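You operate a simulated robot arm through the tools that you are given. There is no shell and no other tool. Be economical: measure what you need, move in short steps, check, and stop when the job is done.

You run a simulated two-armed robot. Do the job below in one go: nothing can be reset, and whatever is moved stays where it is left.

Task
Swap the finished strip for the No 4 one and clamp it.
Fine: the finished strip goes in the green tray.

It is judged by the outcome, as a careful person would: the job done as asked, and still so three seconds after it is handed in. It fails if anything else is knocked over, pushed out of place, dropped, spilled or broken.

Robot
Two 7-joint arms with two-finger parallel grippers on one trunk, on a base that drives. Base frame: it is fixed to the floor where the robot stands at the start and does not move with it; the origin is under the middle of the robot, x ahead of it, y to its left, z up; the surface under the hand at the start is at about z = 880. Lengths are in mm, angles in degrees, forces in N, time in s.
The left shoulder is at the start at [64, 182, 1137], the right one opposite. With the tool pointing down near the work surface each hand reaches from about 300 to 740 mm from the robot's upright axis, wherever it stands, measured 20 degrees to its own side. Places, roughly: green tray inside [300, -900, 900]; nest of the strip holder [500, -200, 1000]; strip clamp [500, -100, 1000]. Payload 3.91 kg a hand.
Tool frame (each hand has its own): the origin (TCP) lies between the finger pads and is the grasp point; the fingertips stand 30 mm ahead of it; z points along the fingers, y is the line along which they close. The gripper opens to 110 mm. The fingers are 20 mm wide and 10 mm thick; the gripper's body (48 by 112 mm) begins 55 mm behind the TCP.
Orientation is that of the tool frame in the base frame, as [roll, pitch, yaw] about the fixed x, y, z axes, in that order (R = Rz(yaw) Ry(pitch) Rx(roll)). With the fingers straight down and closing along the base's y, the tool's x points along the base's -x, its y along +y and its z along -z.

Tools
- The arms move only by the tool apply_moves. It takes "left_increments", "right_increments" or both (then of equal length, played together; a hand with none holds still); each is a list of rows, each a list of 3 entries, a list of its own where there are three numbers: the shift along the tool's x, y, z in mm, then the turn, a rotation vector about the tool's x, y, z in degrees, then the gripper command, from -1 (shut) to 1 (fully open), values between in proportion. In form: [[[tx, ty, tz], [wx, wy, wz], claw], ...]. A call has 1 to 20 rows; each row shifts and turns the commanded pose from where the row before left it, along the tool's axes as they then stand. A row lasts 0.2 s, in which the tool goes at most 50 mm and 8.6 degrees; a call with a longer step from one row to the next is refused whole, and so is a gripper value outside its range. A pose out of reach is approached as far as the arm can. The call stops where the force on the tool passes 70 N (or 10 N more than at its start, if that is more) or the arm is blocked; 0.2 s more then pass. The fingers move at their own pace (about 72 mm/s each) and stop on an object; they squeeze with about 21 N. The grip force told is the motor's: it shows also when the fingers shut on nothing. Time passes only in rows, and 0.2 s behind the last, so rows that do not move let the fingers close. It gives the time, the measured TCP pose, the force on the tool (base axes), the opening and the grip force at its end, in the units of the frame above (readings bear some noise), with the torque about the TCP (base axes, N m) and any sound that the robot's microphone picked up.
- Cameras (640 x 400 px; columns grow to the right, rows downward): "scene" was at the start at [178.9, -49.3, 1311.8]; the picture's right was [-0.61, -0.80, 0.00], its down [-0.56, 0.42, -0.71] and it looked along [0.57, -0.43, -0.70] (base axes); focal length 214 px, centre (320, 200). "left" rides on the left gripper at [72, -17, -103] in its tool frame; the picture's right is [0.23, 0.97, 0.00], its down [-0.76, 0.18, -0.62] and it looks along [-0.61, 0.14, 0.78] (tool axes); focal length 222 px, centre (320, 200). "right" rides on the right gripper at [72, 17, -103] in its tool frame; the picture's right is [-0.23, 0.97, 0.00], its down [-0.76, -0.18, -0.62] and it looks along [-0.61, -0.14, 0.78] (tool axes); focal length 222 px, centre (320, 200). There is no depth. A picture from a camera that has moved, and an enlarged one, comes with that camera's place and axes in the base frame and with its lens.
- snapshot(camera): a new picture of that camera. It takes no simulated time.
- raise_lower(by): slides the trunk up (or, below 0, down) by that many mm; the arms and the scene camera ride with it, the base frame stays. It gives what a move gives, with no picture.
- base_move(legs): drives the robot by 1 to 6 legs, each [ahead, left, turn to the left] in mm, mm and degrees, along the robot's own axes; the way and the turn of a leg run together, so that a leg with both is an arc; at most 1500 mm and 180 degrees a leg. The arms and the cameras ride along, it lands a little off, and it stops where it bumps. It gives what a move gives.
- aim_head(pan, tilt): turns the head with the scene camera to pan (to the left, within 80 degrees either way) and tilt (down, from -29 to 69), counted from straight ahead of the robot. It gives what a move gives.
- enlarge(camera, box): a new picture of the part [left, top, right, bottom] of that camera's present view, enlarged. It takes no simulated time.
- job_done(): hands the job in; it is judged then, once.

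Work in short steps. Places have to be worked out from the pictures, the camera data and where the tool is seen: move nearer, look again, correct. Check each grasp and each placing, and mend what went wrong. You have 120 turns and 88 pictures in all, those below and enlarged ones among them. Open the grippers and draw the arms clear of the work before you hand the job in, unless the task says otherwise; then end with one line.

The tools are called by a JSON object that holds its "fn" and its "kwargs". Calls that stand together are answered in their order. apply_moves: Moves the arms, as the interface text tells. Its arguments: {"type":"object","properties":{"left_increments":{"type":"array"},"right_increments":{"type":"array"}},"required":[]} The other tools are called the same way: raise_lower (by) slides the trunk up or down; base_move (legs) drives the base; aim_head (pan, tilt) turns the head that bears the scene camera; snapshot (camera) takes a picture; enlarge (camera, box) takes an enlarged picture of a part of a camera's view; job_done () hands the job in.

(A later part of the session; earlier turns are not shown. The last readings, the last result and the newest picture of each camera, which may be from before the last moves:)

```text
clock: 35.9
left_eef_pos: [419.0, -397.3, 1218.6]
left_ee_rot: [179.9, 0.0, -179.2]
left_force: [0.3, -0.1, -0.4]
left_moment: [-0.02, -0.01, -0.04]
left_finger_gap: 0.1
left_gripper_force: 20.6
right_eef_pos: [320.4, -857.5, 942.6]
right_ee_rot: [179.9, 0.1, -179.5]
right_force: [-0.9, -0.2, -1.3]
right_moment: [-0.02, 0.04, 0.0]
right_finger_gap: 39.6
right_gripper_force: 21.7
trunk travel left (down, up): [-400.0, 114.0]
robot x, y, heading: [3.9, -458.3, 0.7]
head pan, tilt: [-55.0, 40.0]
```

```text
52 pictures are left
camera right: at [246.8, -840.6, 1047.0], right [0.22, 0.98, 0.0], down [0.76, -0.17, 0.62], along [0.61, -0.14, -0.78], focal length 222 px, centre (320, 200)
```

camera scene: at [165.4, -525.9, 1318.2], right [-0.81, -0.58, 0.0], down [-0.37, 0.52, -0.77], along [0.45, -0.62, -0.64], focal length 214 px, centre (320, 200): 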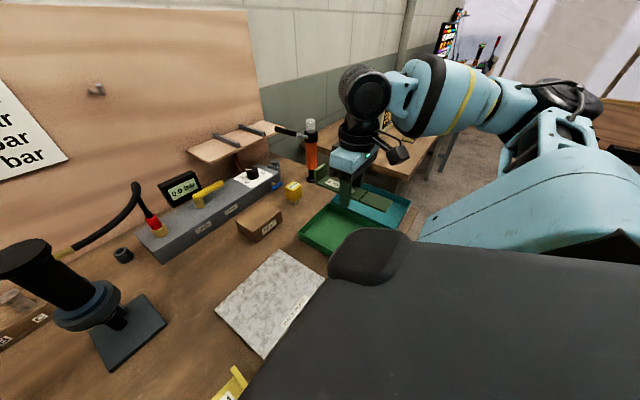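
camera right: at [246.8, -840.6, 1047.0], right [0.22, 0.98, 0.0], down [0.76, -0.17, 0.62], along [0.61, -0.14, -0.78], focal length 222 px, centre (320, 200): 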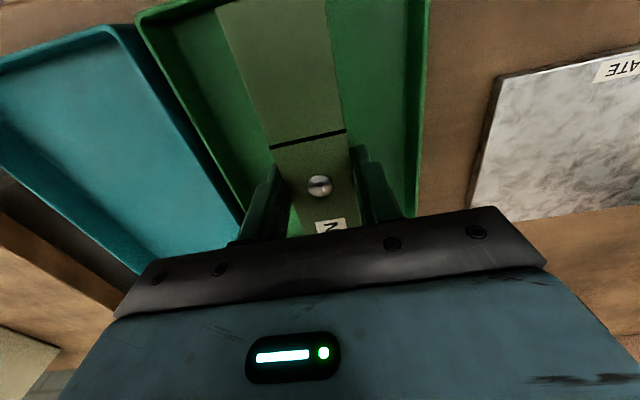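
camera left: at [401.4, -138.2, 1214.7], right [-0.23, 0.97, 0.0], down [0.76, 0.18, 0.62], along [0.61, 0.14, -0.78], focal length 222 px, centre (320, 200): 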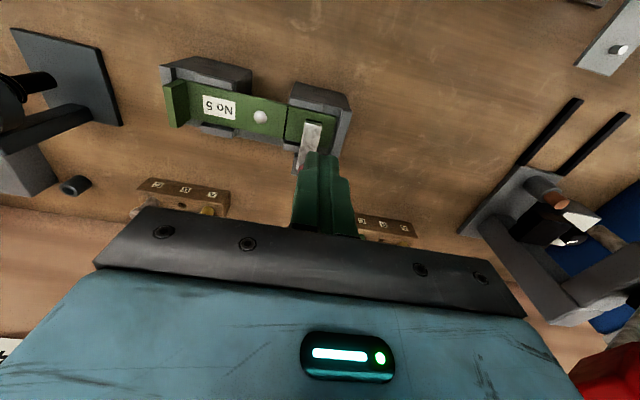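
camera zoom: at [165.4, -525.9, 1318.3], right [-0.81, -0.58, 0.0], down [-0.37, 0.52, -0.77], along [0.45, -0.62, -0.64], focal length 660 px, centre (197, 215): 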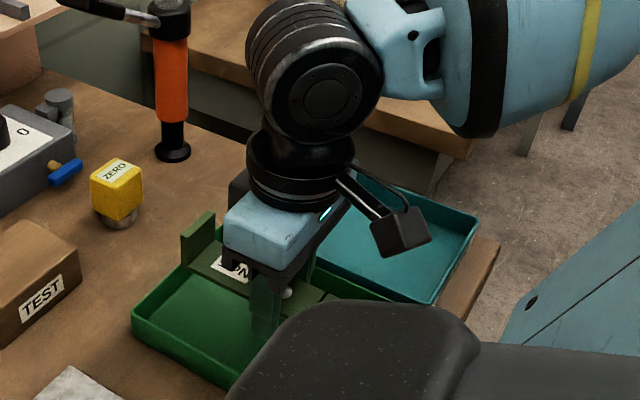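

Strip spans about x 237–405, tray inside about 231–413. Nudge +1.5 mm in x and lower slowly until tips just above the tray floor.

{"fn": "apply_moves", "kwargs": {"right_increments": [[[-1.5, 0, 8], [0, 0, 0], -1], [[0, 0, 6], [0, 0, 0], -1], [[0, 0, 4], [0, 0, 0], -1], [[0, 0, 3], [0, 0, 0], -1], [[0, 0, 0], [0, 0, 0], -1]]}}

{"fn": "enlarge", "kwargs": {"camera": "scene", "box": [280, 130, 440, 260]}}

```text
clock: 37.0
left_eef_pos: [417.4, -398.2, 1218.8]
left_ee_rot: [180.0, -0.1, -179.2]
left_force: [-0.3, -0.1, 0.0]
left_moment: [-0.01, -0.01, -0.01]
left_finger_gap: 0.0
left_gripper_force: 21.2
right_eef_pos: [321.4, -858.1, 924.5]
right_ee_rot: [-180.0, 0.1, -179.6]
right_force: [-0.2, 0.1, -1.5]
right_moment: [0.0, 0.02, -0.01]
right_finger_gap: 39.8
right_gripper_force: 20.8
trunk travel left (down, up): [-400.0, 114.0]
robot x, y, heading: [2.6, -458.4, 0.7]
head pan, tilt: [-55.0, 40.0]
```

```text
3.08 times, centred on (360, 195) of scene
camera zoom: at [165.5, -525.9, 1318.2], right [-0.81, -0.58, 0.0], down [-0.37, 0.52, -0.77], along [0.45, -0.62, -0.64], focal length 660 px, centre (197, 215)
```

zoom: 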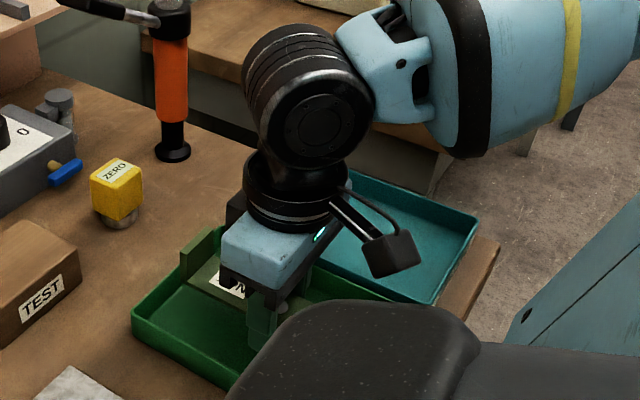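

No contact yet. Lower in 2 mm steps toward the floor.

{"fn": "apply_moves", "kwargs": {"right_increments": [[[0, 0, 2], [0, 0, 0], -1], [[0, 0, 2], [0, 0, 0], -1], [[0, 0, 2], [0, 0, 0], -1], [[0, 0, 0], [0, 0, 0], -1]]}}

{"fn": "snapshot", "kwargs": {"camera": "right"}}

```text
clock: 38.0
left_eef_pos: [419.4, -398.6, 1219.8]
left_ee_rot: [-179.9, 0.0, -179.2]
left_force: [0.8, 0.4, -0.2]
left_moment: [0.0, 0.0, -0.02]
left_finger_gap: 0.0
left_gripper_force: 20.2
right_eef_pos: [324.5, -860.3, 916.0]
right_ee_rot: [180.0, 0.1, -179.4]
right_force: [0.0, -0.1, -1.0]
right_moment: [-0.01, 0.01, 0.0]
right_finger_gap: 40.0
right_gripper_force: 21.4
trunk travel left (down, up): [-400.0, 114.0]
robot x, y, heading: [3.6, -457.7, 0.6]
head pan, tilt: [-55.0, 40.0]
```

```text
50 pictures are left
camera right: at [250.2, -842.5, 1019.9], right [0.22, 0.98, 0.0], down [0.76, -0.17, 0.62], along [0.61, -0.14, -0.78], focal length 222 px, centre (320, 200)
```

right: 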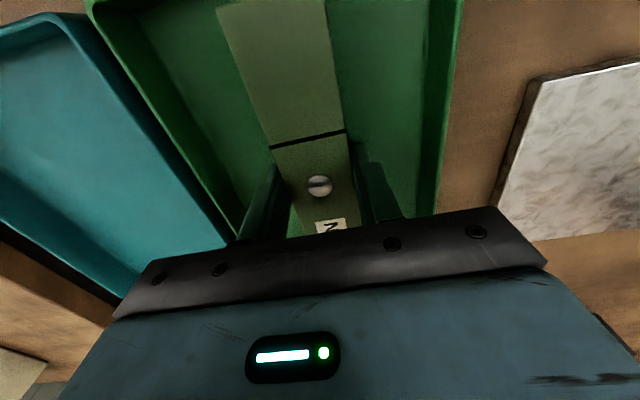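

Plain end is inside the near wall (x≈238). Down a few mm more, then release slowly.

{"fn": "apply_moves", "kwargs": {"right_increments": [[[0, 0, 1.5], [0, 0, 0], -1], [[0, 0, 1.5], [0, 0, 0], -1], [[0, 0, 0], [0, 0, 0], -1], [[0, 0, 0], [0, 0, 0], -0.2], [[0, 0, 0], [0, 0, 0], -0.1], [[0, 0, 0], [0, 0, 0], 0.05], [[0, 0, 0], [0, 0, 0], 0.05]]}}

{"fn": "snapshot", "kwargs": {"camera": "right"}}

{"fn": "enlarge", "kwargs": {"camera": "scene", "box": [280, 130, 440, 260]}}

```text
clock: 39.6
left_eef_pos: [417.6, -399.3, 1218.9]
left_ee_rot: [179.9, 0.2, -179.1]
left_force: [0.2, -0.5, 0.7]
left_moment: [-0.01, 0.0, -0.02]
left_finger_gap: 0.1
left_gripper_force: 21.0
right_eef_pos: [322.4, -860.7, 914.4]
right_ee_rot: [180.0, 0.2, -179.5]
right_force: [0.5, -11.3, 14.6]
right_moment: [0.05, 0.13, 0.05]
right_finger_gap: 52.1
right_gripper_force: 0.0
trunk travel left (down, up): [-400.0, 114.0]
robot x, y, heading: [5.3, -455.5, 0.6]
head pan, tilt: [-55.0, 40.0]
```

```text
49 pictures are left
camera right: at [249.7, -843.7, 1017.5], right [0.22, 0.98, 0.0], down [0.76, -0.17, 0.63], along [0.61, -0.14, -0.78], focal length 222 px, centre (320, 200)
```

right: 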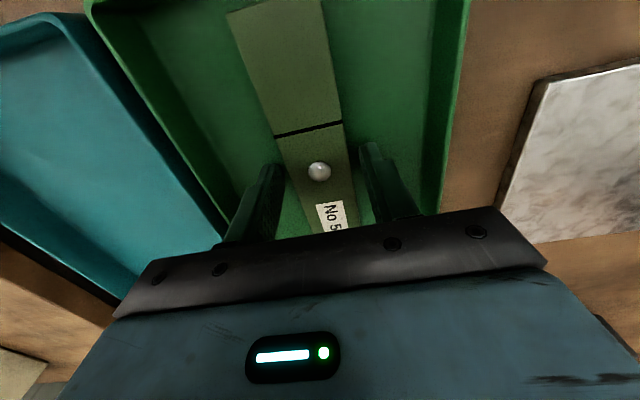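

```text
3.08 times, centred on (360, 195) of scene
camera zoom: at [165.0, -526.5, 1318.3], right [-0.81, -0.58, 0.0], down [-0.37, 0.52, -0.77], along [0.45, -0.62, -0.64], focal length 660 px, centre (197, 215)
```

zoom: 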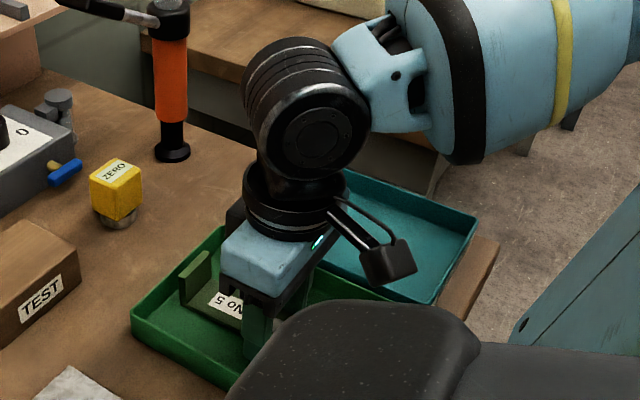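

The strip lies flat in the tray. Tips touch the floor; raise straight up.

{"fn": "apply_moves", "kwargs": {"right_increments": [[[0, 0, -4], [0, 0, 0], 0.05], [[0, 0, -20], [0, 0, 0], 0.15], [[0, 0, -40], [0, 0, 0], 0.27], [[0, 0, -45], [0, 0, 0], 0.27], [[0, 0, -45], [0, 0, 0], 0.27], [[0, 0, -45], [0, 0, 0], 0.27], [[0, 40, -45], [0, 0, 0], 0.27], [[0, 45, 0], [0, 0, 0], 0.27], [[0, 45, 0], [0, 0, 0], 0.27], [[0, 45, 0], [0, 0, 0], 0.27], [[0, 45, 0], [0, 0, 0], 0.27]]}}

{"fn": "enlarge", "kwargs": {"camera": "scene", "box": [260, 130, 460, 290]}}

```text
refused: row 7 steps farther than a row can; nothing moved
```

```text
2.50 times, centred on (360, 210) of scene
camera zoom: at [165.0, -526.5, 1318.3], right [-0.81, -0.58, 0.0], down [-0.37, 0.52, -0.77], along [0.45, -0.62, -0.64], focal length 536 px, centre (220, 175)
```

zoom: 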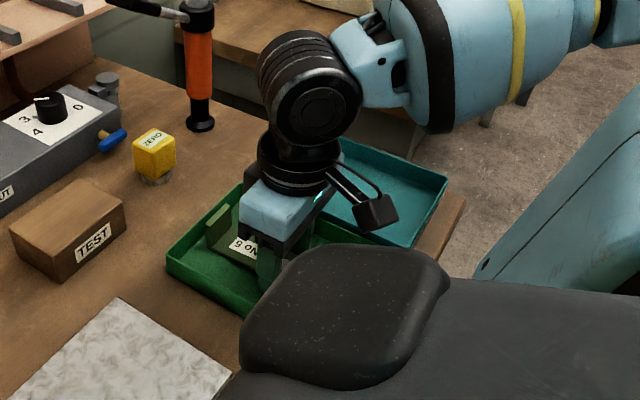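

One row too long; repeat with valid steps.

{"fn": "apply_moves", "kwargs": {"right_increments": [[[0, 0, -4], [0, 0, 0], 0.05], [[0, 0, -20], [0, 0, 0], 0.15], [[0, 0, -40], [0, 0, 0], 0.27], [[0, 0, -45], [0, 0, 0], 0.27], [[0, 0, -45], [0, 0, 0], 0.27], [[0, 0, -45], [0, 0, 0], 0.27], [[0, 0, -45], [0, 0, 0], 0.27], [[0, 45, 0], [0, 0, 0], 0.27], [[0, 45, 0], [0, 0, 0], 0.27], [[0, 45, 0], [0, 0, 0], 0.27], [[0, 45, 0], [0, 0, 0], 0.27], [[0, 45, 0], [0, 0, 0], 0.27]]}}

{"fn": "enlarge", "kwargs": {"camera": "scene", "box": [260, 130, 460, 290]}}

```text
clock: 42.2
left_eef_pos: [418.6, -396.3, 1218.8]
left_ee_rot: [-179.9, 0.0, -179.2]
left_force: [0.0, 0.4, -0.2]
left_moment: [-0.02, 0.03, 0.02]
left_finger_gap: 0.0
left_gripper_force: 21.1
right_eef_pos: [317.6, -630.3, 1159.2]
right_ee_rot: [-179.9, 0.0, -179.5]
right_force: [0.8, 0.4, -0.1]
right_moment: [-0.01, -0.04, 0.01]
right_finger_gap: 69.7
right_gripper_force: 0.0
trunk travel left (down, up): [-400.0, 114.0]
robot x, y, heading: [-0.1, -459.3, 0.2]
head pan, tilt: [-55.0, 40.0]
```

```text
2.50 times, centred on (360, 210) of scene
camera zoom: at [165.9, -524.5, 1318.2], right [-0.81, -0.58, 0.0], down [-0.37, 0.52, -0.77], along [0.45, -0.62, -0.64], focal length 536 px, centre (220, 175)
```

zoom: 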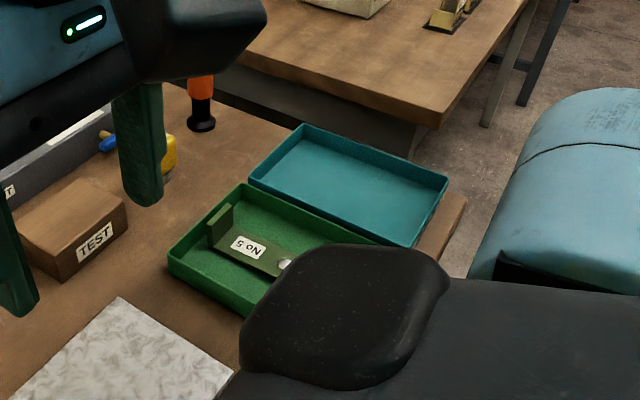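

Strip No 5 lies fully in the green tray. Drive back left to the start position.

{"fn": "base_move", "kwargs": {"legs": [[0, 458, -0.3]]}}

{"fn": "apply_moves", "kwargs": {"right_increments": [[[0, -40, 0], [0, 0, 8.2], 0.27], [[0, -40, 0], [0, 0, 8.2], 0.27], [[0, 0, 0], [0, 0, 8.2], 0.27], [[0, 0, 0], [0, 0, 8.2], 0.27], [[0, 0, 0], [0, 0, 8.2], 0.27], [[0, 0, 0], [0, 0, 8.2], 0.27], [[0, 0, 0], [0, 0, 8.2], 0.27], [[0, 0, 0], [0, 0, 8.2], 0.27], [[0, 0, 0], [0, 0, 8.2], 0.27], [[0, 0, 0], [0, 0, 8.2], 0.27], [[0, 0, 0], [0, 0, 8.0], 0.27]]}}

{"fn": "snapshot", "kwargs": {"camera": "right"}}

```text
clock: 46.9
left_eef_pos: [413.8, 70.5, 1218.3]
left_ee_rot: [-179.9, 0.0, -179.4]
left_force: [0.4, 0.3, -0.2]
left_moment: [0.02, -0.01, 0.0]
left_finger_gap: 0.0
left_gripper_force: 21.3
right_eef_pos: [312.9, -162.9, 1159.3]
right_ee_rot: [-180.0, 0.1, -179.6]
right_force: [0.2, 0.2, 0.1]
right_moment: [0.01, -0.01, -0.01]
right_finger_gap: 70.0
right_gripper_force: 0.1
trunk travel left (down, up): [-400.0, 114.0]
robot x, y, heading: [2.7, 13.4, 0.6]
head pan, tilt: [-55.0, 40.0]
```

```text
clock: 49.3
left_eef_pos: [414.4, 70.3, 1219.1]
left_ee_rot: [-179.9, 0.1, -179.5]
left_force: [0.6, 0.8, 0.1]
left_moment: [-0.03, -0.02, -0.01]
left_finger_gap: 0.0
left_gripper_force: 20.5
right_eef_pos: [309.2, -243.7, 1158.8]
right_ee_rot: [179.9, -0.1, 90.3]
right_force: [-0.6, 0.0, 0.8]
right_moment: [0.0, -0.01, -0.01]
right_finger_gap: 69.8
right_gripper_force: 0.1
trunk travel left (down, up): [-400.0, 114.0]
robot x, y, heading: [-7.8, 12.4, 0.2]
head pan, tilt: [-55.0, 40.0]
```

```text
45 pictures are left
camera right: at [324.6, -170.3, 1263.3], right [0.97, -0.22, 0.0], down [-0.18, -0.76, 0.62], along [-0.14, -0.61, -0.78], focal length 222 px, centre (320, 200)
```

right: 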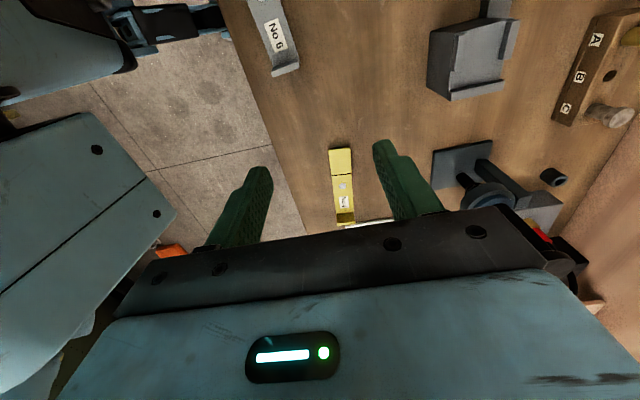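

Move over the No 4 strip at z ≈ 1020 and look.

{"fn": "apply_moves", "kwargs": {"right_increments": [[[-40, 1, 15], [0, 0, 0], 0.27], [[-40, 1, 20], [0, 0, 0], 0.27], [[-40, 1, 25], [0, 0, 0], 0.27], [[-35, 0, 25], [0, 0, 0], 0.27], [[-35, 0, 30], [0, 0, 0], 0.27], [[0, 0, 25], [0, 0, 5], 0.27], [[0, 0, 0], [0, 0, 0], 0.27]]}}

{"fn": "snapshot", "kwargs": {"camera": "right"}}

{"fn": "snapshot", "kwargs": {"camera": "scene"}}

```text
clock: 50.9
left_eef_pos: [414.7, 71.3, 1219.2]
left_ee_rot: [-180.0, 0.1, -179.5]
left_force: [-0.1, 0.4, 0.1]
left_moment: [0.05, -0.02, 0.03]
left_finger_gap: 0.0
left_gripper_force: 20.9
right_eef_pos: [312.1, -433.2, 1019.3]
right_ee_rot: [180.0, -0.1, 85.3]
right_force: [0.2, -0.7, -0.1]
right_moment: [0.02, -0.03, -0.02]
right_finger_gap: 69.7
right_gripper_force: 0.2
trunk travel left (down, up): [-400.0, 114.0]
robot x, y, heading: [-0.3, 10.3, 0.4]
head pan, tilt: [-55.0, 40.0]
```

```text
44 pictures are left
camera right: at [334.1, -361.7, 1123.1], right [0.95, -0.3, 0.0], down [-0.24, -0.75, 0.62], along [-0.19, -0.59, -0.78], focal length 222 px, centre (320, 200)
```

right: 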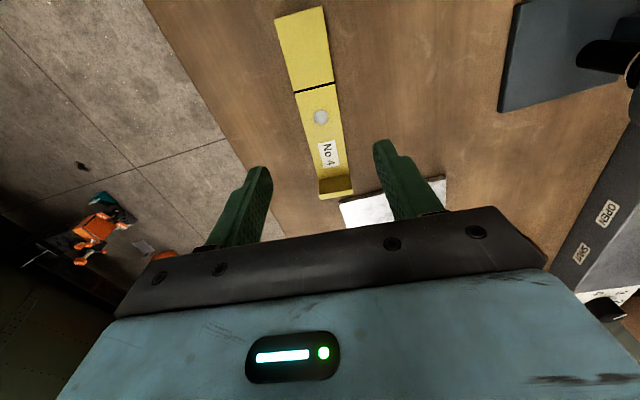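

```text
43 pictures are left
camera scene: at [161.0, -57.1, 1318.3], right [-0.81, -0.58, 0.0], down [-0.37, 0.52, -0.77], along [0.44, -0.62, -0.64], focal length 214 px, centre (320, 200)
```

scene: 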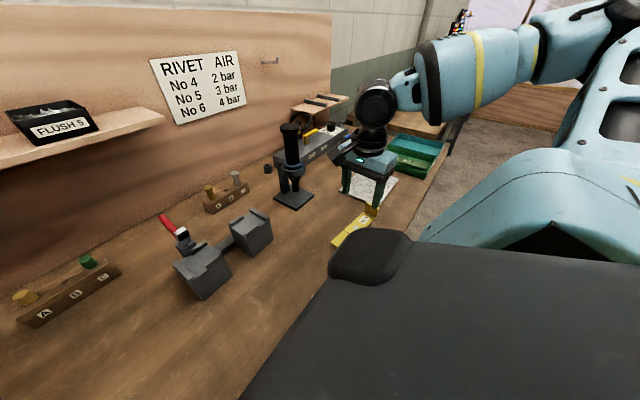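

The strip axis is at 4.8°, rivet at [312, -434]; the hand is aligned. Descend so tips are just above the bench (TCP ≈ 913).

{"fn": "apply_moves", "kwargs": {"right_increments": [[[0, 0, 40], [0, 0, 0], 0.27], [[0, 0, 35], [0, 0, 0], 0.27], [[0, 0, 20], [0, 0, 0], 0.27], [[0, 0, 8], [0, 0, 0], 0.27], [[0, 0, 2], [0, 0, 0], 0.27], [[0, 0, 0], [0, 0, 0], 0.27]]}}

{"fn": "snapshot", "kwargs": {"camera": "right"}}

```text
clock: 52.3
left_eef_pos: [414.9, 70.6, 1219.3]
left_ee_rot: [180.0, 0.0, -179.5]
left_force: [0.6, -0.2, -0.3]
left_moment: [-0.01, -0.02, 0.01]
left_finger_gap: 0.0
left_gripper_force: 20.9
right_eef_pos: [312.7, -432.8, 916.0]
right_ee_rot: [179.9, 0.0, 85.4]
right_force: [0.1, -0.1, 0.2]
right_moment: [0.06, 0.01, -0.01]
right_finger_gap: 69.8
right_gripper_force: 0.0
trunk travel left (down, up): [-400.0, 114.0]
robot x, y, heading: [-1.5, 13.5, 0.3]
head pan, tilt: [-55.0, 40.0]
```

```text
42 pictures are left
camera right: at [334.3, -361.5, 1020.0], right [0.95, -0.3, 0.0], down [-0.24, -0.74, 0.62], along [-0.19, -0.59, -0.78], focal length 222 px, centre (320, 200)
```

right: 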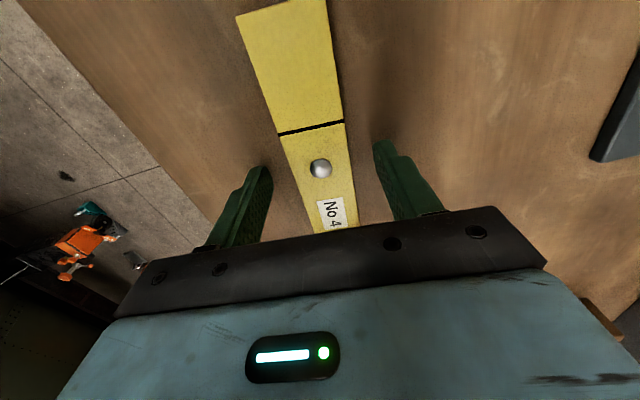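

Well centred. Down 4 mm more, then close.

{"fn": "apply_moves", "kwargs": {"right_increments": [[[0, 0, 2], [0, 0, 0], 0.27], [[0, 0, 2], [0, 0, 0], 0.27], [[0, 0, 0], [0, 0, 0], 0.27], [[0, 0, 0], [0, 0, 0], -0.1], [[0, 0, 0], [0, 0, 0], -0.25], [[0, 0, 0], [0, 0, 0], -1], [[0, 0, 0], [0, 0, 0], -1]]}}

{"fn": "snapshot", "kwargs": {"camera": "right"}}

```text
clock: 53.9
left_eef_pos: [414.6, 70.8, 1218.9]
left_ee_rot: [179.9, 0.0, -179.4]
left_force: [0.1, -0.4, -0.7]
left_moment: [0.0, 0.01, 0.04]
left_finger_gap: 0.0
left_gripper_force: 21.1
right_eef_pos: [311.6, -432.1, 910.0]
right_ee_rot: [179.8, -0.1, 85.5]
right_force: [0.6, 0.6, -1.5]
right_moment: [0.01, 0.02, 0.02]
right_finger_gap: 39.6
right_gripper_force: 21.0
trunk travel left (down, up): [-400.0, 114.0]
robot x, y, heading: [-0.2, 10.9, 0.2]
head pan, tilt: [-55.0, 40.0]
```

```text
41 pictures are left
camera right: at [334.1, -361.3, 1015.1], right [0.95, -0.3, 0.0], down [-0.24, -0.75, 0.62], along [-0.19, -0.59, -0.78], focal length 222 px, centre (320, 200)
```

right: 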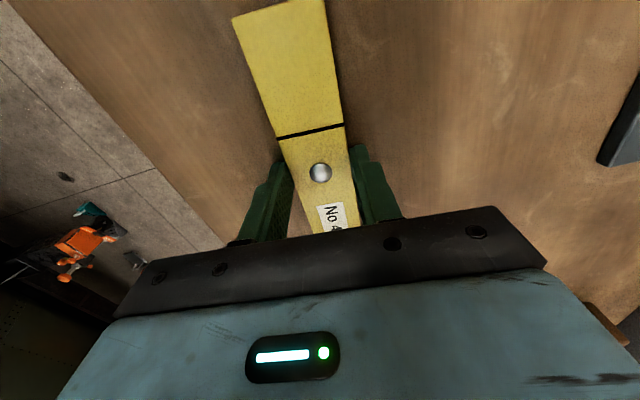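

Gripped at 39.6 mm. Test lift slowly by 12 mm.

{"fn": "apply_moves", "kwargs": {"right_increments": [[[0, 0, -2], [0, 0, 0], -1], [[0, 0, -3], [0, 0, 0], -1], [[0, 0, -3], [0, 0, 0], -1], [[0, 0, -4], [0, 0, 0], -1], [[0, 0, 0], [0, 0, 0], -1]]}}

{"fn": "snapshot", "kwargs": {"camera": "right"}}

```text
clock: 55.1
left_eef_pos: [415.0, 70.8, 1220.0]
left_ee_rot: [180.0, 0.0, -179.4]
left_force: [0.7, 0.7, 0.2]
left_moment: [-0.03, 0.01, 0.01]
left_finger_gap: 0.0
left_gripper_force: 21.0
right_eef_pos: [313.0, -432.6, 923.6]
right_ee_rot: [179.9, 0.0, 85.3]
right_force: [0.4, 0.6, -1.0]
right_moment: [0.04, 0.05, 0.02]
right_finger_gap: 39.4
right_gripper_force: 21.0
trunk travel left (down, up): [-400.0, 114.0]
robot x, y, heading: [-0.8, 10.8, 0.6]
head pan, tilt: [-55.0, 40.0]
```

```text
40 pictures are left
camera right: at [335.9, -361.6, 1027.4], right [0.95, -0.3, 0.0], down [-0.24, -0.75, 0.62], along [-0.19, -0.59, -0.78], focal length 222 px, centre (320, 200)
```

right: 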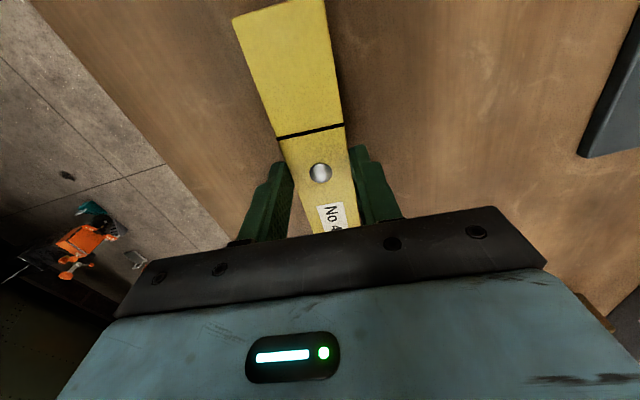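

It holds. Raise gently, straighten yaw by -5°, and travel toward a point in front of the nest.

{"fn": "apply_moves", "kwargs": {"right_increments": [[[0, 0, -15], [0, 0, 0], -1], [[0, 0, -25], [0, 0, 0], -1], [[0, 0, -30], [0, 0, 0], -1], [[0, 0, -30], [0, 0, 0], -1], [[0, 0, -30], [0, 0, 0], -1], [[0, 0, -20], [0, 0, 0], -1], [[0, 0, 0], [0, 0, -2.5], -1], [[0, 0, 0], [0, 0, -2.5], -1], [[30, 0, 0], [0, 0, 0], -1], [[35, 5, 0], [0, 0, 0], -1], [[35, 15, 0], [0, 0, 0], -1], [[35, 20, 0], [0, 0, 0], -1], [[35, 25, 0], [0, 0, 0], -1], [[35, 25, 0], [0, 0, 0], -1], [[30, 25, 0], [0, 0, 0], -1], [[15, 15, 0], [0, 0, 0], -1], [[0, 0, 0], [0, 0, 0], -1]]}}

{"fn": "snapshot", "kwargs": {"camera": "right"}}

{"fn": "snapshot", "kwargs": {"camera": "left"}}

```text
clock: 58.7
left_eef_pos: [413.9, 69.9, 1219.2]
left_ee_rot: [-180.0, 0.1, -179.4]
left_force: [0.1, 0.3, -0.5]
left_moment: [0.01, -0.03, -0.04]
left_finger_gap: 0.1
left_gripper_force: 20.2
right_eef_pos: [439.6, -183.3, 1071.7]
right_ee_rot: [179.9, -0.1, 90.5]
right_force: [0.6, -1.0, -0.7]
right_moment: [0.03, 0.01, -0.01]
right_finger_gap: 39.4
right_gripper_force: 21.2
trunk travel left (down, up): [-400.0, 114.0]
robot x, y, heading: [-7.7, 6.7, 0.3]
head pan, tilt: [-55.0, 40.0]
```

```text
39 pictures are left
camera right: at [454.4, -109.9, 1176.2], right [0.98, -0.22, 0.0], down [-0.17, -0.76, 0.62], along [-0.14, -0.61, -0.78], focal length 222 px, centre (320, 200)
```

right: 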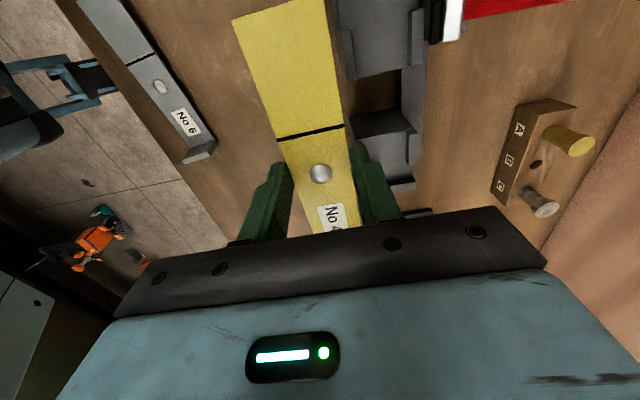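

```text
38 pictures are left
camera left: at [341.2, 52.3, 1322.0], right [-0.24, 0.97, 0.0], down [0.76, 0.19, 0.62], along [0.61, 0.15, -0.78], focal length 222 px, centre (320, 200)
```

left: 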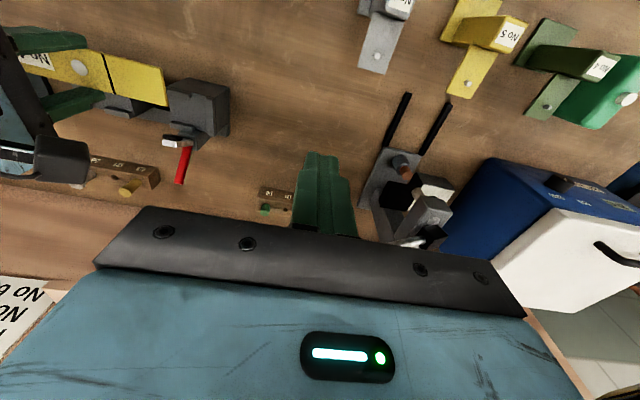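

Strip held level. I bring the left hand/camera a bit nearer and aim the head at the nest to measure it.

{"fn": "apply_moves", "kwargs": {"left_increments": [[[0, -20, 0], [0, 0, 0], -1], [[0, -20, 0], [0, 0, 0], -1]]}}

{"fn": "aim_head", "kwargs": {"pan": -20, "tilt": 45}}

{"fn": "enlarge", "kwargs": {"camera": "scene", "box": [240, 110, 400, 230]}}

{"fn": "enlarge", "kwargs": {"camera": "left", "box": [0, 0, 260, 180]}}

{"fn": "enlarge", "kwargs": {"camera": "right", "box": [220, 0, 460, 200]}}

```text
clock: 59.3
left_eef_pos: [414.0, 30.4, 1218.1]
left_ee_rot: [-180.0, 0.2, -179.3]
left_force: [1.0, -0.6, -0.4]
left_moment: [-0.02, 0.02, 0.01]
left_finger_gap: 0.2
left_gripper_force: 20.9
right_eef_pos: [438.0, -184.3, 1071.8]
right_ee_rot: [179.9, 0.1, 90.5]
right_force: [-0.5, 0.6, -0.5]
right_moment: [0.02, -0.02, -0.03]
right_finger_gap: 39.6
right_gripper_force: 20.3
trunk travel left (down, up): [-400.0, 114.0]
robot x, y, heading: [1.0, 10.1, 0.2]
head pan, tilt: [-55.0, 40.0]
```

```text
clock: 60.3
left_eef_pos: [414.4, 30.7, 1219.7]
left_ee_rot: [180.0, 0.0, -179.4]
left_force: [0.7, 0.4, 0.3]
left_moment: [0.0, 0.01, -0.06]
left_finger_gap: 0.1
left_gripper_force: 21.3
right_eef_pos: [438.4, -183.6, 1073.2]
right_ee_rot: [179.9, 0.0, 90.4]
right_force: [0.7, 0.4, -0.9]
right_moment: [0.03, 0.03, 0.0]
right_finger_gap: 39.4
right_gripper_force: 21.1
trunk travel left (down, up): [-400.0, 114.0]
robot x, y, heading: [-0.2, 12.3, 0.7]
head pan, tilt: [-20.0, 45.0]
```

```text
3.33 times, centred on (320, 170) of scene
camera zoom: at [188.6, -15.2, 1311.0], right [-0.34, -0.94, 0.0], down [-0.67, 0.24, -0.71], along [0.67, -0.24, -0.71], focal length 715 px, centre (320, 300)
```

zoom: 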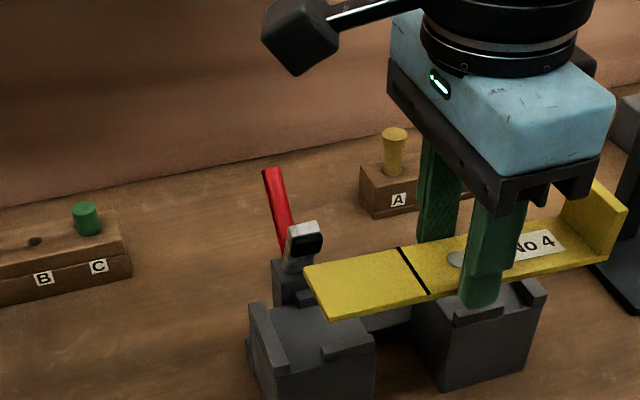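

```text
2.22 times, centred on (130, 90) of left
camera zoom: at [341.3, 12.7, 1321.0], right [-0.24, 0.97, 0.0], down [0.76, 0.19, 0.62], along [0.61, 0.15, -0.78], focal length 494 px, centre (742, 444)
```

zoom: 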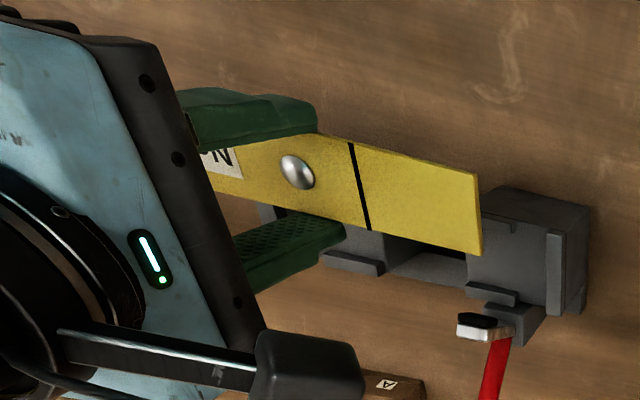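

```text
2.00 times, centred on (340, 100) of right
camera zoom: at [454.5, -110.2, 1176.0], right [0.98, -0.22, 0.0], down [-0.17, -0.76, 0.62], along [-0.14, -0.61, -0.78], focal length 444 px, centre (280, 400)
```

zoom: 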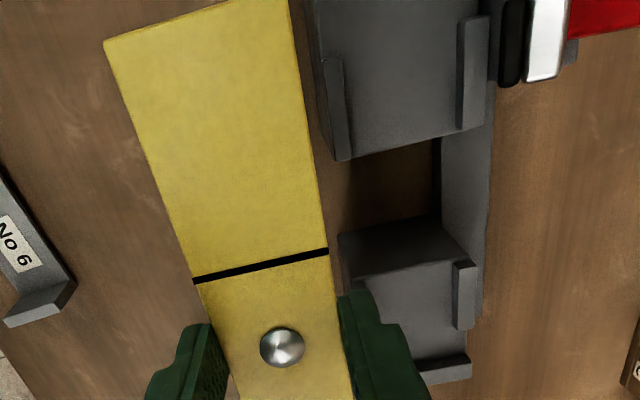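

I measure nest centreline x≈500 and clear path under the raised clamp pad (pad bottom ≈1012). Descend so the strip is at z≈985, still in front of the nest, then slide +x over it.

{"fn": "apply_moves", "kwargs": {"right_increments": [[[0, 0, 20], [0, 0, 0.4], -1], [[0, 0, 20], [0, 0, 0], -1], [[0, 0, 20], [0, 0, 0], -1], [[2, 15, 0], [0, 0, 0], -1], [[0, 15, 0], [0, 0, 0], -1], [[0, 15, 0], [0, 0, 0], -1], [[0, 8, 0], [0, 0, 0], -1], [[0, 8, 0], [0, 0, 0], -1], [[0, 0, 0], [0, 0, 0], -1]]}}

{"fn": "enlarge", "kwargs": {"camera": "scene", "box": [240, 130, 400, 250]}}

{"fn": "enlarge", "kwargs": {"camera": "left", "box": [60, 40, 260, 180]}}

{"fn": "enlarge", "kwargs": {"camera": "right", "box": [200, 0, 440, 200]}}

```text
clock: 62.3
left_eef_pos: [414.7, 30.3, 1217.3]
left_ee_rot: [-180.0, 0.1, -179.4]
left_force: [0.4, 0.7, 0.0]
left_moment: [0.01, 0.0, 0.02]
left_finger_gap: 0.2
left_gripper_force: 20.9
right_eef_pos: [500.5, -180.3, 1012.1]
right_ee_rot: [179.9, 0.0, 90.1]
right_force: [0.2, 0.0, -1.0]
right_moment: [0.02, -0.02, 0.02]
right_finger_gap: 39.2
right_gripper_force: 20.8
trunk travel left (down, up): [-400.0, 114.0]
robot x, y, heading: [-3.8, 7.9, 0.4]
head pan, tilt: [-20.0, 45.0]
```

```text
3.33 times, centred on (320, 190) of scene
camera zoom: at [188.5, -15.1, 1311.0], right [-0.34, -0.94, 0.0], down [-0.67, 0.24, -0.71], along [0.67, -0.24, -0.71], focal length 715 px, centre (320, 233)
```

zoom: 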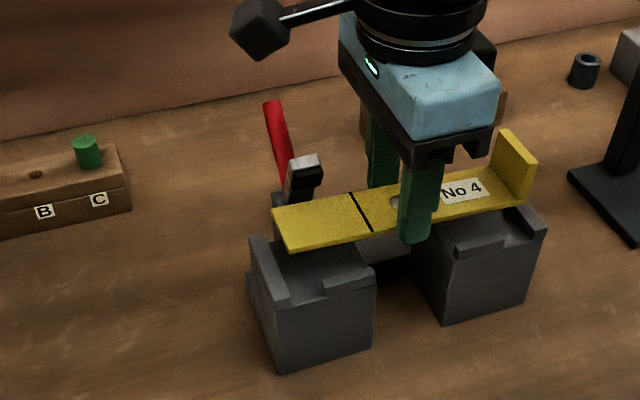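

```text
2.86 times, centred on (160, 110) of left
camera zoom: at [341.2, 12.6, 1321.1], right [-0.24, 0.97, 0.0], down [0.76, 0.19, 0.62], along [0.61, 0.15, -0.78], focal length 635 px, centre (777, 457)
```

zoom: 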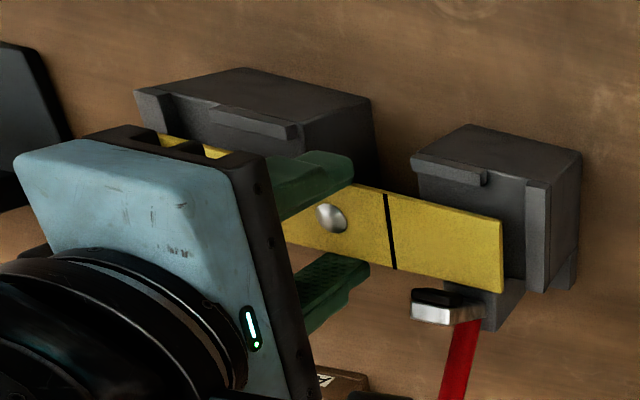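

```text
2.00 times, centred on (320, 100) of right
camera zoom: at [516.8, -107.4, 1116.1], right [0.97, -0.23, 0.0], down [-0.18, -0.76, 0.62], along [-0.14, -0.61, -0.78], focal length 444 px, centre (320, 400)
```

zoom: 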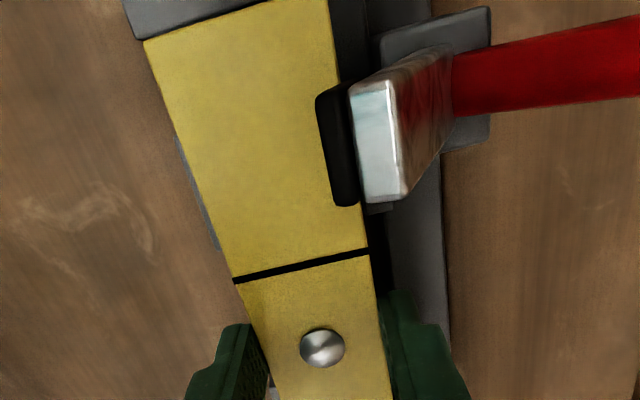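

Plain end is ~7 mm from the end stop, just as the No 5 strip sat; x 500.5 matches the earlier seat. Lower 16 mm and look.

{"fn": "apply_moves", "kwargs": {"right_increments": [[[0, 0, 6], [0, 0, 0], -1], [[0, 0, 6], [0, 0, 0], -1], [[0, 0, 4], [0, 0, 0], -1], [[0, 0, 0], [0, 0, 0], -1]]}}

{"fn": "enlarge", "kwargs": {"camera": "scene", "box": [280, 160, 400, 250]}}

{"fn": "enlarge", "kwargs": {"camera": "right", "box": [220, 0, 420, 170]}}

```text
clock: 63.3
left_eef_pos: [413.9, 30.2, 1218.6]
left_ee_rot: [-180.0, 0.0, -179.3]
left_force: [-0.2, -0.3, -0.8]
left_moment: [0.0, 0.01, 0.02]
left_finger_gap: 0.2
left_gripper_force: 20.3
right_eef_pos: [501.7, -180.7, 999.0]
right_ee_rot: [179.9, 0.0, 90.0]
right_force: [0.1, -0.3, -0.5]
right_moment: [0.02, -0.01, -0.01]
right_finger_gap: 39.2
right_gripper_force: 21.0
trunk travel left (down, up): [-400.0, 114.0]
robot x, y, heading: [-0.8, 13.1, 0.4]
head pan, tilt: [-20.0, 45.0]
```

```text
4.44 times, centred on (340, 205) of scene
camera zoom: at [188.6, -15.1, 1311.0], right [-0.34, -0.94, 0.0], down [-0.67, 0.24, -0.71], along [0.67, -0.24, -0.71], focal length 953 px, centre (231, 178)
```

zoom: 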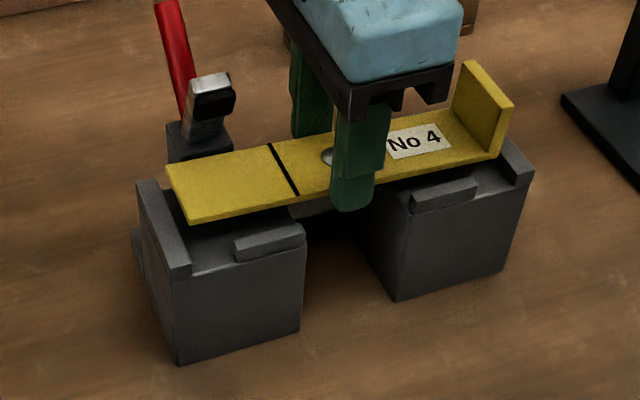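

```text
2.35 times, centred on (320, 85) of right
camera zoom: at [518.0, -107.2, 1101.1], right [0.97, -0.23, 0.0], down [-0.18, -0.76, 0.62], along [-0.14, -0.61, -0.78], focal length 523 px, centre (320, 471)
```

zoom: 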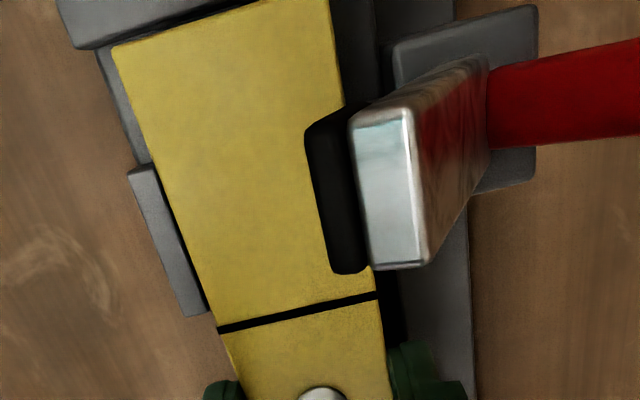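

Aligned between lugs and end stops with balanced gaps. Lower 8 mm more and read forces.

{"fn": "apply_moves", "kwargs": {"right_increments": [[[0, 0, 3], [0, 0, 0], -1], [[0, 0, 3], [0, 0, 0], -1], [[0, 0, 2], [0, 0, 0], -1], [[0, 0, 0], [0, 0, 0], -1]]}}

{"fn": "enlarge", "kwargs": {"camera": "scene", "box": [280, 160, 400, 250]}}

```text
clock: 64.3
left_eef_pos: [413.4, 31.0, 1217.8]
left_ee_rot: [-179.9, 0.0, -179.4]
left_force: [0.4, 0.4, 0.2]
left_moment: [-0.02, 0.02, -0.02]
left_finger_gap: 0.2
left_gripper_force: 21.0
right_eef_pos: [502.8, -179.9, 988.9]
right_ee_rot: [179.9, 0.1, 90.0]
right_force: [-0.8, -0.7, -1.4]
right_moment: [0.04, 0.03, -0.06]
right_finger_gap: 39.4
right_gripper_force: 20.9
trunk travel left (down, up): [-400.0, 114.0]
robot x, y, heading: [-7.7, 11.5, 0.3]
head pan, tilt: [-20.0, 45.0]
```

```text
4.44 times, centred on (340, 205) of scene
camera zoom: at [188.5, -15.1, 1311.0], right [-0.34, -0.94, 0.0], down [-0.67, 0.24, -0.71], along [0.67, -0.24, -0.71], focal length 953 px, centre (231, 178)
```

zoom: 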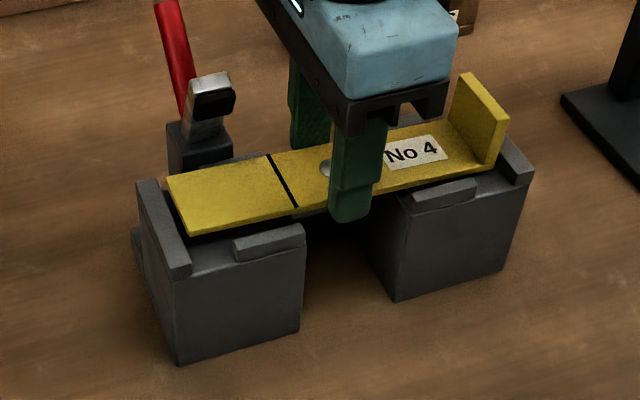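

Still a few mm above the seat. Continue in 1.5 mm steps.

{"fn": "apply_moves", "kwargs": {"right_increments": [[[0, 0, 1.5], [0, 0, 0], -1], [[0, 0, 1.5], [0, 0, 0], -1], [[0, 0, 1], [0, 0, 0], -1], [[0, 0, 0], [0, 0, 0], -1]]}}

{"fn": "enlarge", "kwargs": {"camera": "scene", "box": [280, 160, 400, 250]}}

{"fn": "enlarge", "kwargs": {"camera": "right", "box": [220, 0, 420, 170]}}

```text
clock: 65.3
left_eef_pos: [414.4, 30.8, 1218.7]
left_ee_rot: [-180.0, 0.0, -179.5]
left_force: [-0.2, 0.2, -0.1]
left_moment: [-0.02, 0.0, 0.02]
left_finger_gap: 0.0
left_gripper_force: 20.8
right_eef_pos: [500.6, -179.6, 984.5]
right_ee_rot: [179.9, 0.0, 90.1]
right_force: [0.1, 0.5, -0.4]
right_moment: [0.0, -0.02, 0.01]
right_finger_gap: 39.4
right_gripper_force: 21.9
trunk travel left (down, up): [-400.0, 114.0]
robot x, y, heading: [-5.5, 11.4, 0.5]
head pan, tilt: [-20.0, 45.0]
```

```text
4.44 times, centred on (340, 205) of scene
camera zoom: at [188.7, -15.0, 1311.0], right [-0.34, -0.94, 0.0], down [-0.67, 0.24, -0.71], along [0.67, -0.24, -0.71], focal length 953 px, centre (231, 178)
```

zoom: 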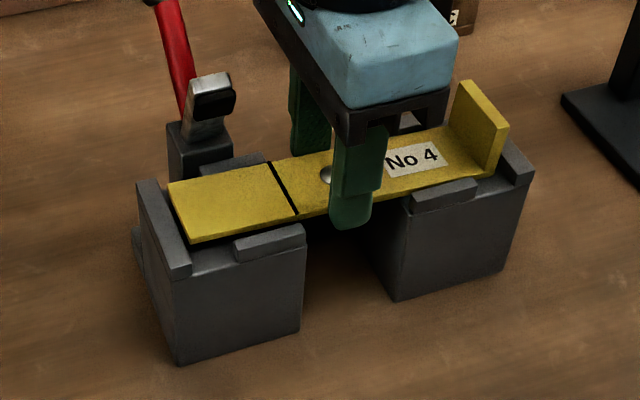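

```text
2.35 times, centred on (320, 85) of right
camera zoom: at [517.2, -107.0, 1088.7], right [0.97, -0.23, 0.0], down [-0.18, -0.76, 0.62], along [-0.14, -0.61, -0.78], focal length 523 px, centre (320, 471)
```

zoom: 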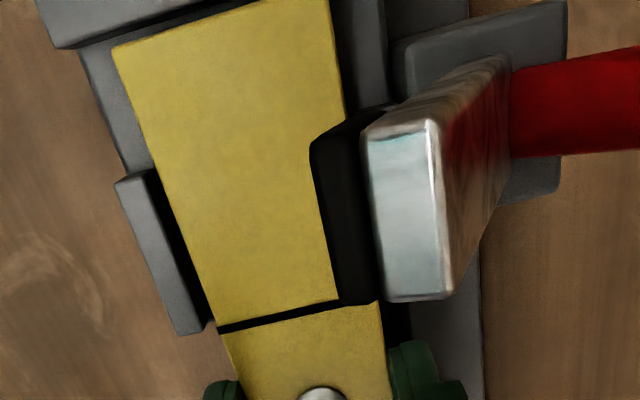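

Strip edges x≈480.5–521 vs lugs ≈479.7–521: well matched; nudge -0.5 mm in x and continue down.

{"fn": "apply_moves", "kwargs": {"right_increments": [[[0, -0.5, 1], [0, 0, 0], -1], [[0, 0, 1], [0, 0, 0], -1], [[0, 0, 1], [0, 0, 0], -1], [[0, 0, 1], [0, 0, 0], -1], [[0, 0, 0], [0, 0, 0], -1]]}}

{"fn": "enlarge", "kwargs": {"camera": "scene", "box": [280, 160, 400, 250]}}

```text
clock: 66.5
left_eef_pos: [413.0, 32.5, 1218.4]
left_ee_rot: [-179.9, 0.1, -179.4]
left_force: [1.2, -0.3, 0.2]
left_moment: [0.01, 0.0, 0.0]
left_finger_gap: 0.0
left_gripper_force: 21.3
right_eef_pos: [501.8, -179.8, 980.6]
right_ee_rot: [180.0, 0.0, 90.0]
right_force: [-0.5, -0.3, 4.6]
right_moment: [-0.55, 0.02, -0.01]
right_finger_gap: 39.6
right_gripper_force: 21.0
trunk travel left (down, up): [-400.0, 114.0]
robot x, y, heading: [-4.4, 10.6, 0.1]
head pan, tilt: [-20.0, 45.0]
```

```text
4.44 times, centred on (340, 205) of scene
camera zoom: at [188.2, -14.8, 1311.0], right [-0.34, -0.94, 0.0], down [-0.67, 0.24, -0.71], along [0.67, -0.24, -0.71], focal length 953 px, centre (231, 178)
```

zoom: 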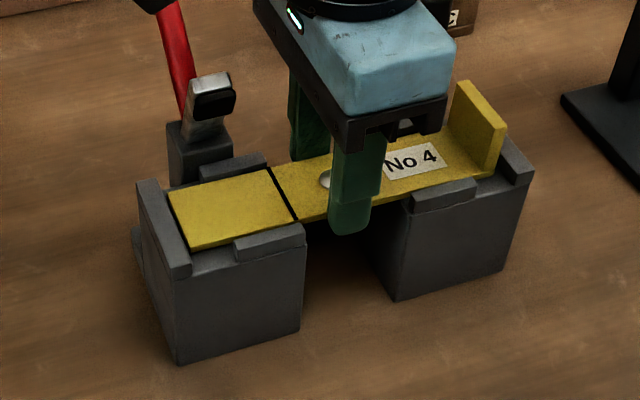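

Light contact (5 N) with moment showing it's at the tab end. I check that end for seating.

{"fn": "enlarge", "kwargs": {"camera": "scene", "box": [350, 170, 400, 210]}}

{"fn": "enlarge", "kwargs": {"camera": "left", "box": [60, 40, 260, 180]}}

```text
10.00 times, centred on (375, 190) of scene
camera zoom: at [188.2, -14.8, 1311.0], right [-0.34, -0.94, 0.0], down [-0.67, 0.24, -0.71], along [0.67, -0.24, -0.71], focal length 2145 px, centre (-230, 300)
```

zoom: 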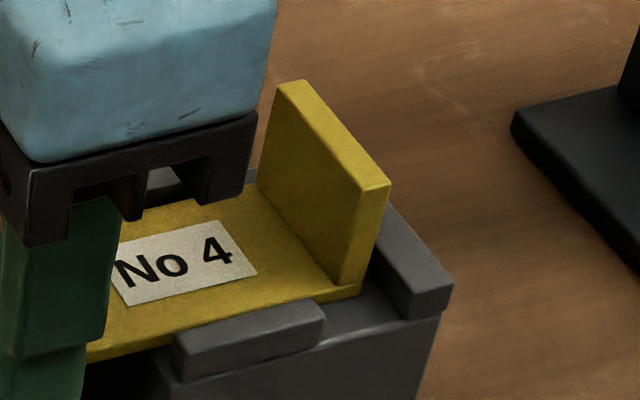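

```text
2.86 times, centred on (160, 110) of left
camera zoom: at [340.9, 12.8, 1321.2], right [-0.24, 0.97, 0.0], down [0.76, 0.19, 0.62], along [0.61, 0.15, -0.78], focal length 635 px, centre (777, 457)
```

zoom: 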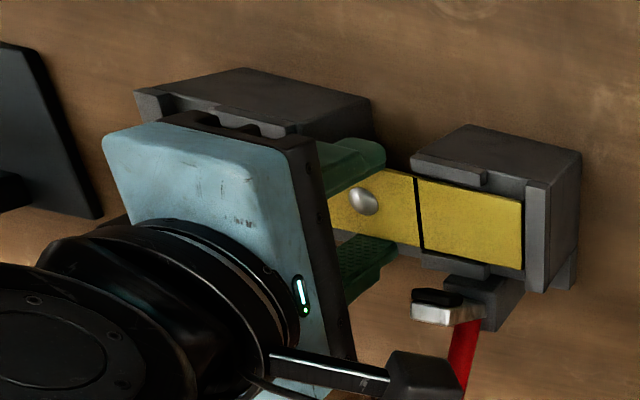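

The tab end sits within its lugs and stop, plain end just above its seat. Press 1 mm more and release.

{"fn": "apply_moves", "kwargs": {"right_increments": [[[0, 0, 1], [0, 0, 0], -1], [[0, 0, 0], [0, 0, 0], -1], [[0, 0, 0], [0, 0, 0], -0.2], [[0, 0, 0], [0, 0, 0], -0.1], [[0, 0, 0], [0, 0, 0], 0], [[0, 0, 0], [0, 0, 0], 0]]}}

{"fn": "enlarge", "kwargs": {"camera": "scene", "box": [280, 160, 400, 250]}}

{"fn": "enlarge", "kwargs": {"camera": "right", "box": [220, 0, 420, 170]}}

```text
clock: 67.9
left_eef_pos: [414.0, 30.9, 1218.0]
left_ee_rot: [-180.0, 0.1, -179.5]
left_force: [-0.9, 0.0, -0.4]
left_moment: [0.02, -0.01, 0.01]
left_finger_gap: 0.4
left_gripper_force: 21.3
right_eef_pos: [501.0, -181.3, 978.8]
right_ee_rot: [179.9, 0.0, 90.0]
right_force: [-0.4, 0.0, -0.2]
right_moment: [0.01, 0.0, 0.01]
right_finger_gap: 55.3
right_gripper_force: 0.0
trunk travel left (down, up): [-400.0, 114.0]
robot x, y, heading: [0.1, 11.0, 0.6]
head pan, tilt: [-20.0, 45.0]
```

```text
4.44 times, centred on (340, 205) of scene
camera zoom: at [188.6, -15.0, 1311.0], right [-0.34, -0.94, 0.0], down [-0.67, 0.24, -0.71], along [0.67, -0.24, -0.71], focal length 953 px, centre (231, 178)
```

zoom: 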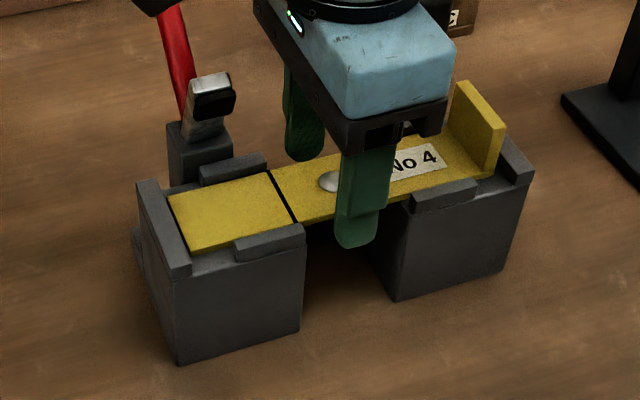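

```text
2.35 times, centred on (320, 85) of right
camera zoom: at [517.4, -107.1, 1083.1], right [0.97, -0.23, 0.0], down [-0.18, -0.76, 0.62], along [-0.14, -0.61, -0.78], focal length 523 px, centre (320, 471)
```

zoom: 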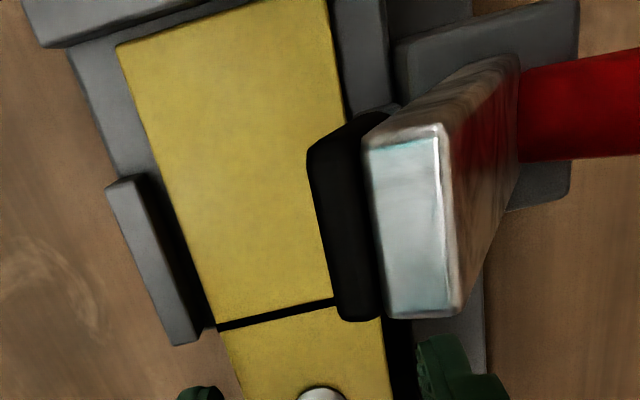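

No 4 is seated between lugs and stops. Raise the right hand straight up and away to the right.

{"fn": "apply_moves", "kwargs": {"right_increments": [[[0, 0, -10], [0, 0, 0], 0.1], [[0, 0, -25], [0, 0, 0], 0.1], [[0, 0, -40], [0, 0, 0], 0.1], [[0, 0, -45], [0, 0, 0], 0.1], [[0, 0, -45], [0, 0, 0], 0.1], [[0, 0, -40], [0, 0, 0], 0.1], [[-30, -30, 0], [0, 0, 0], 0.1], [[-30, -30, 0], [0, 0, 0], 0.1], [[-30, -30, 0], [0, 0, 0], 0.1], [[-30, -30, 0], [0, 0, 0], 0.1], [[-30, -30, 0], [0, 0, 0], 0.1], [[-30, -30, 0], [0, 0, 0], 0.1]]}}

{"fn": "enlarge", "kwargs": {"camera": "scene", "box": [280, 160, 400, 250]}}

{"fn": "enlarge", "kwargs": {"camera": "left", "box": [60, 40, 260, 180]}}

```text
clock: 70.5
left_eef_pos: [414.0, 30.7, 1220.4]
left_ee_rot: [179.9, 0.0, -179.4]
left_force: [-0.9, -0.1, 0.6]
left_moment: [0.02, -0.04, -0.02]
left_finger_gap: 0.0
left_gripper_force: 20.8
right_eef_pos: [319.6, -362.4, 1186.6]
right_ee_rot: [179.8, 0.0, 89.9]
right_force: [-0.6, -0.3, 0.2]
right_moment: [0.04, 0.02, 0.01]
right_finger_gap: 60.4
right_gripper_force: 0.1
trunk travel left (down, up): [-400.0, 114.0]
robot x, y, heading: [-4.5, 10.8, 0.4]
head pan, tilt: [-20.0, 45.0]
```

```text
4.44 times, centred on (340, 205) of scene
camera zoom: at [187.4, -16.1, 1311.2], right [-0.34, -0.94, 0.0], down [-0.67, 0.24, -0.71], along [0.67, -0.24, -0.71], focal length 953 px, centre (231, 178)
```

zoom: 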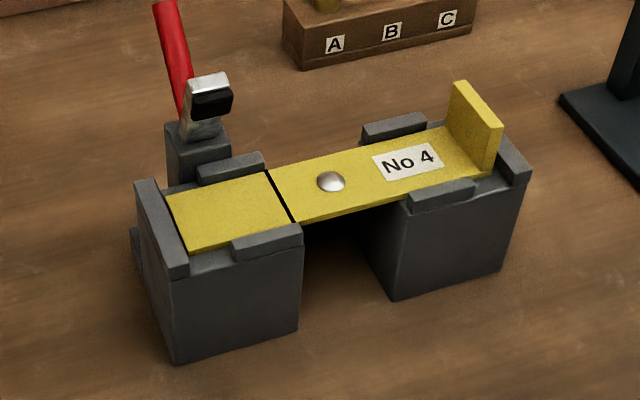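

```text
2.86 times, centred on (160, 110) of left
camera zoom: at [340.0, 11.6, 1321.4], right [-0.24, 0.97, 0.0], down [0.76, 0.19, 0.62], along [0.61, 0.15, -0.78], focal length 635 px, centre (777, 457)
```

zoom: 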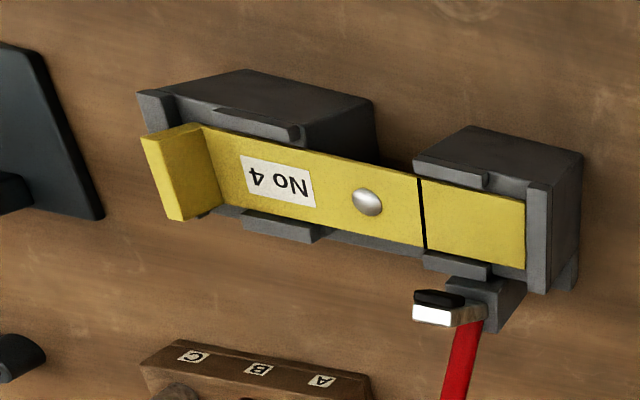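

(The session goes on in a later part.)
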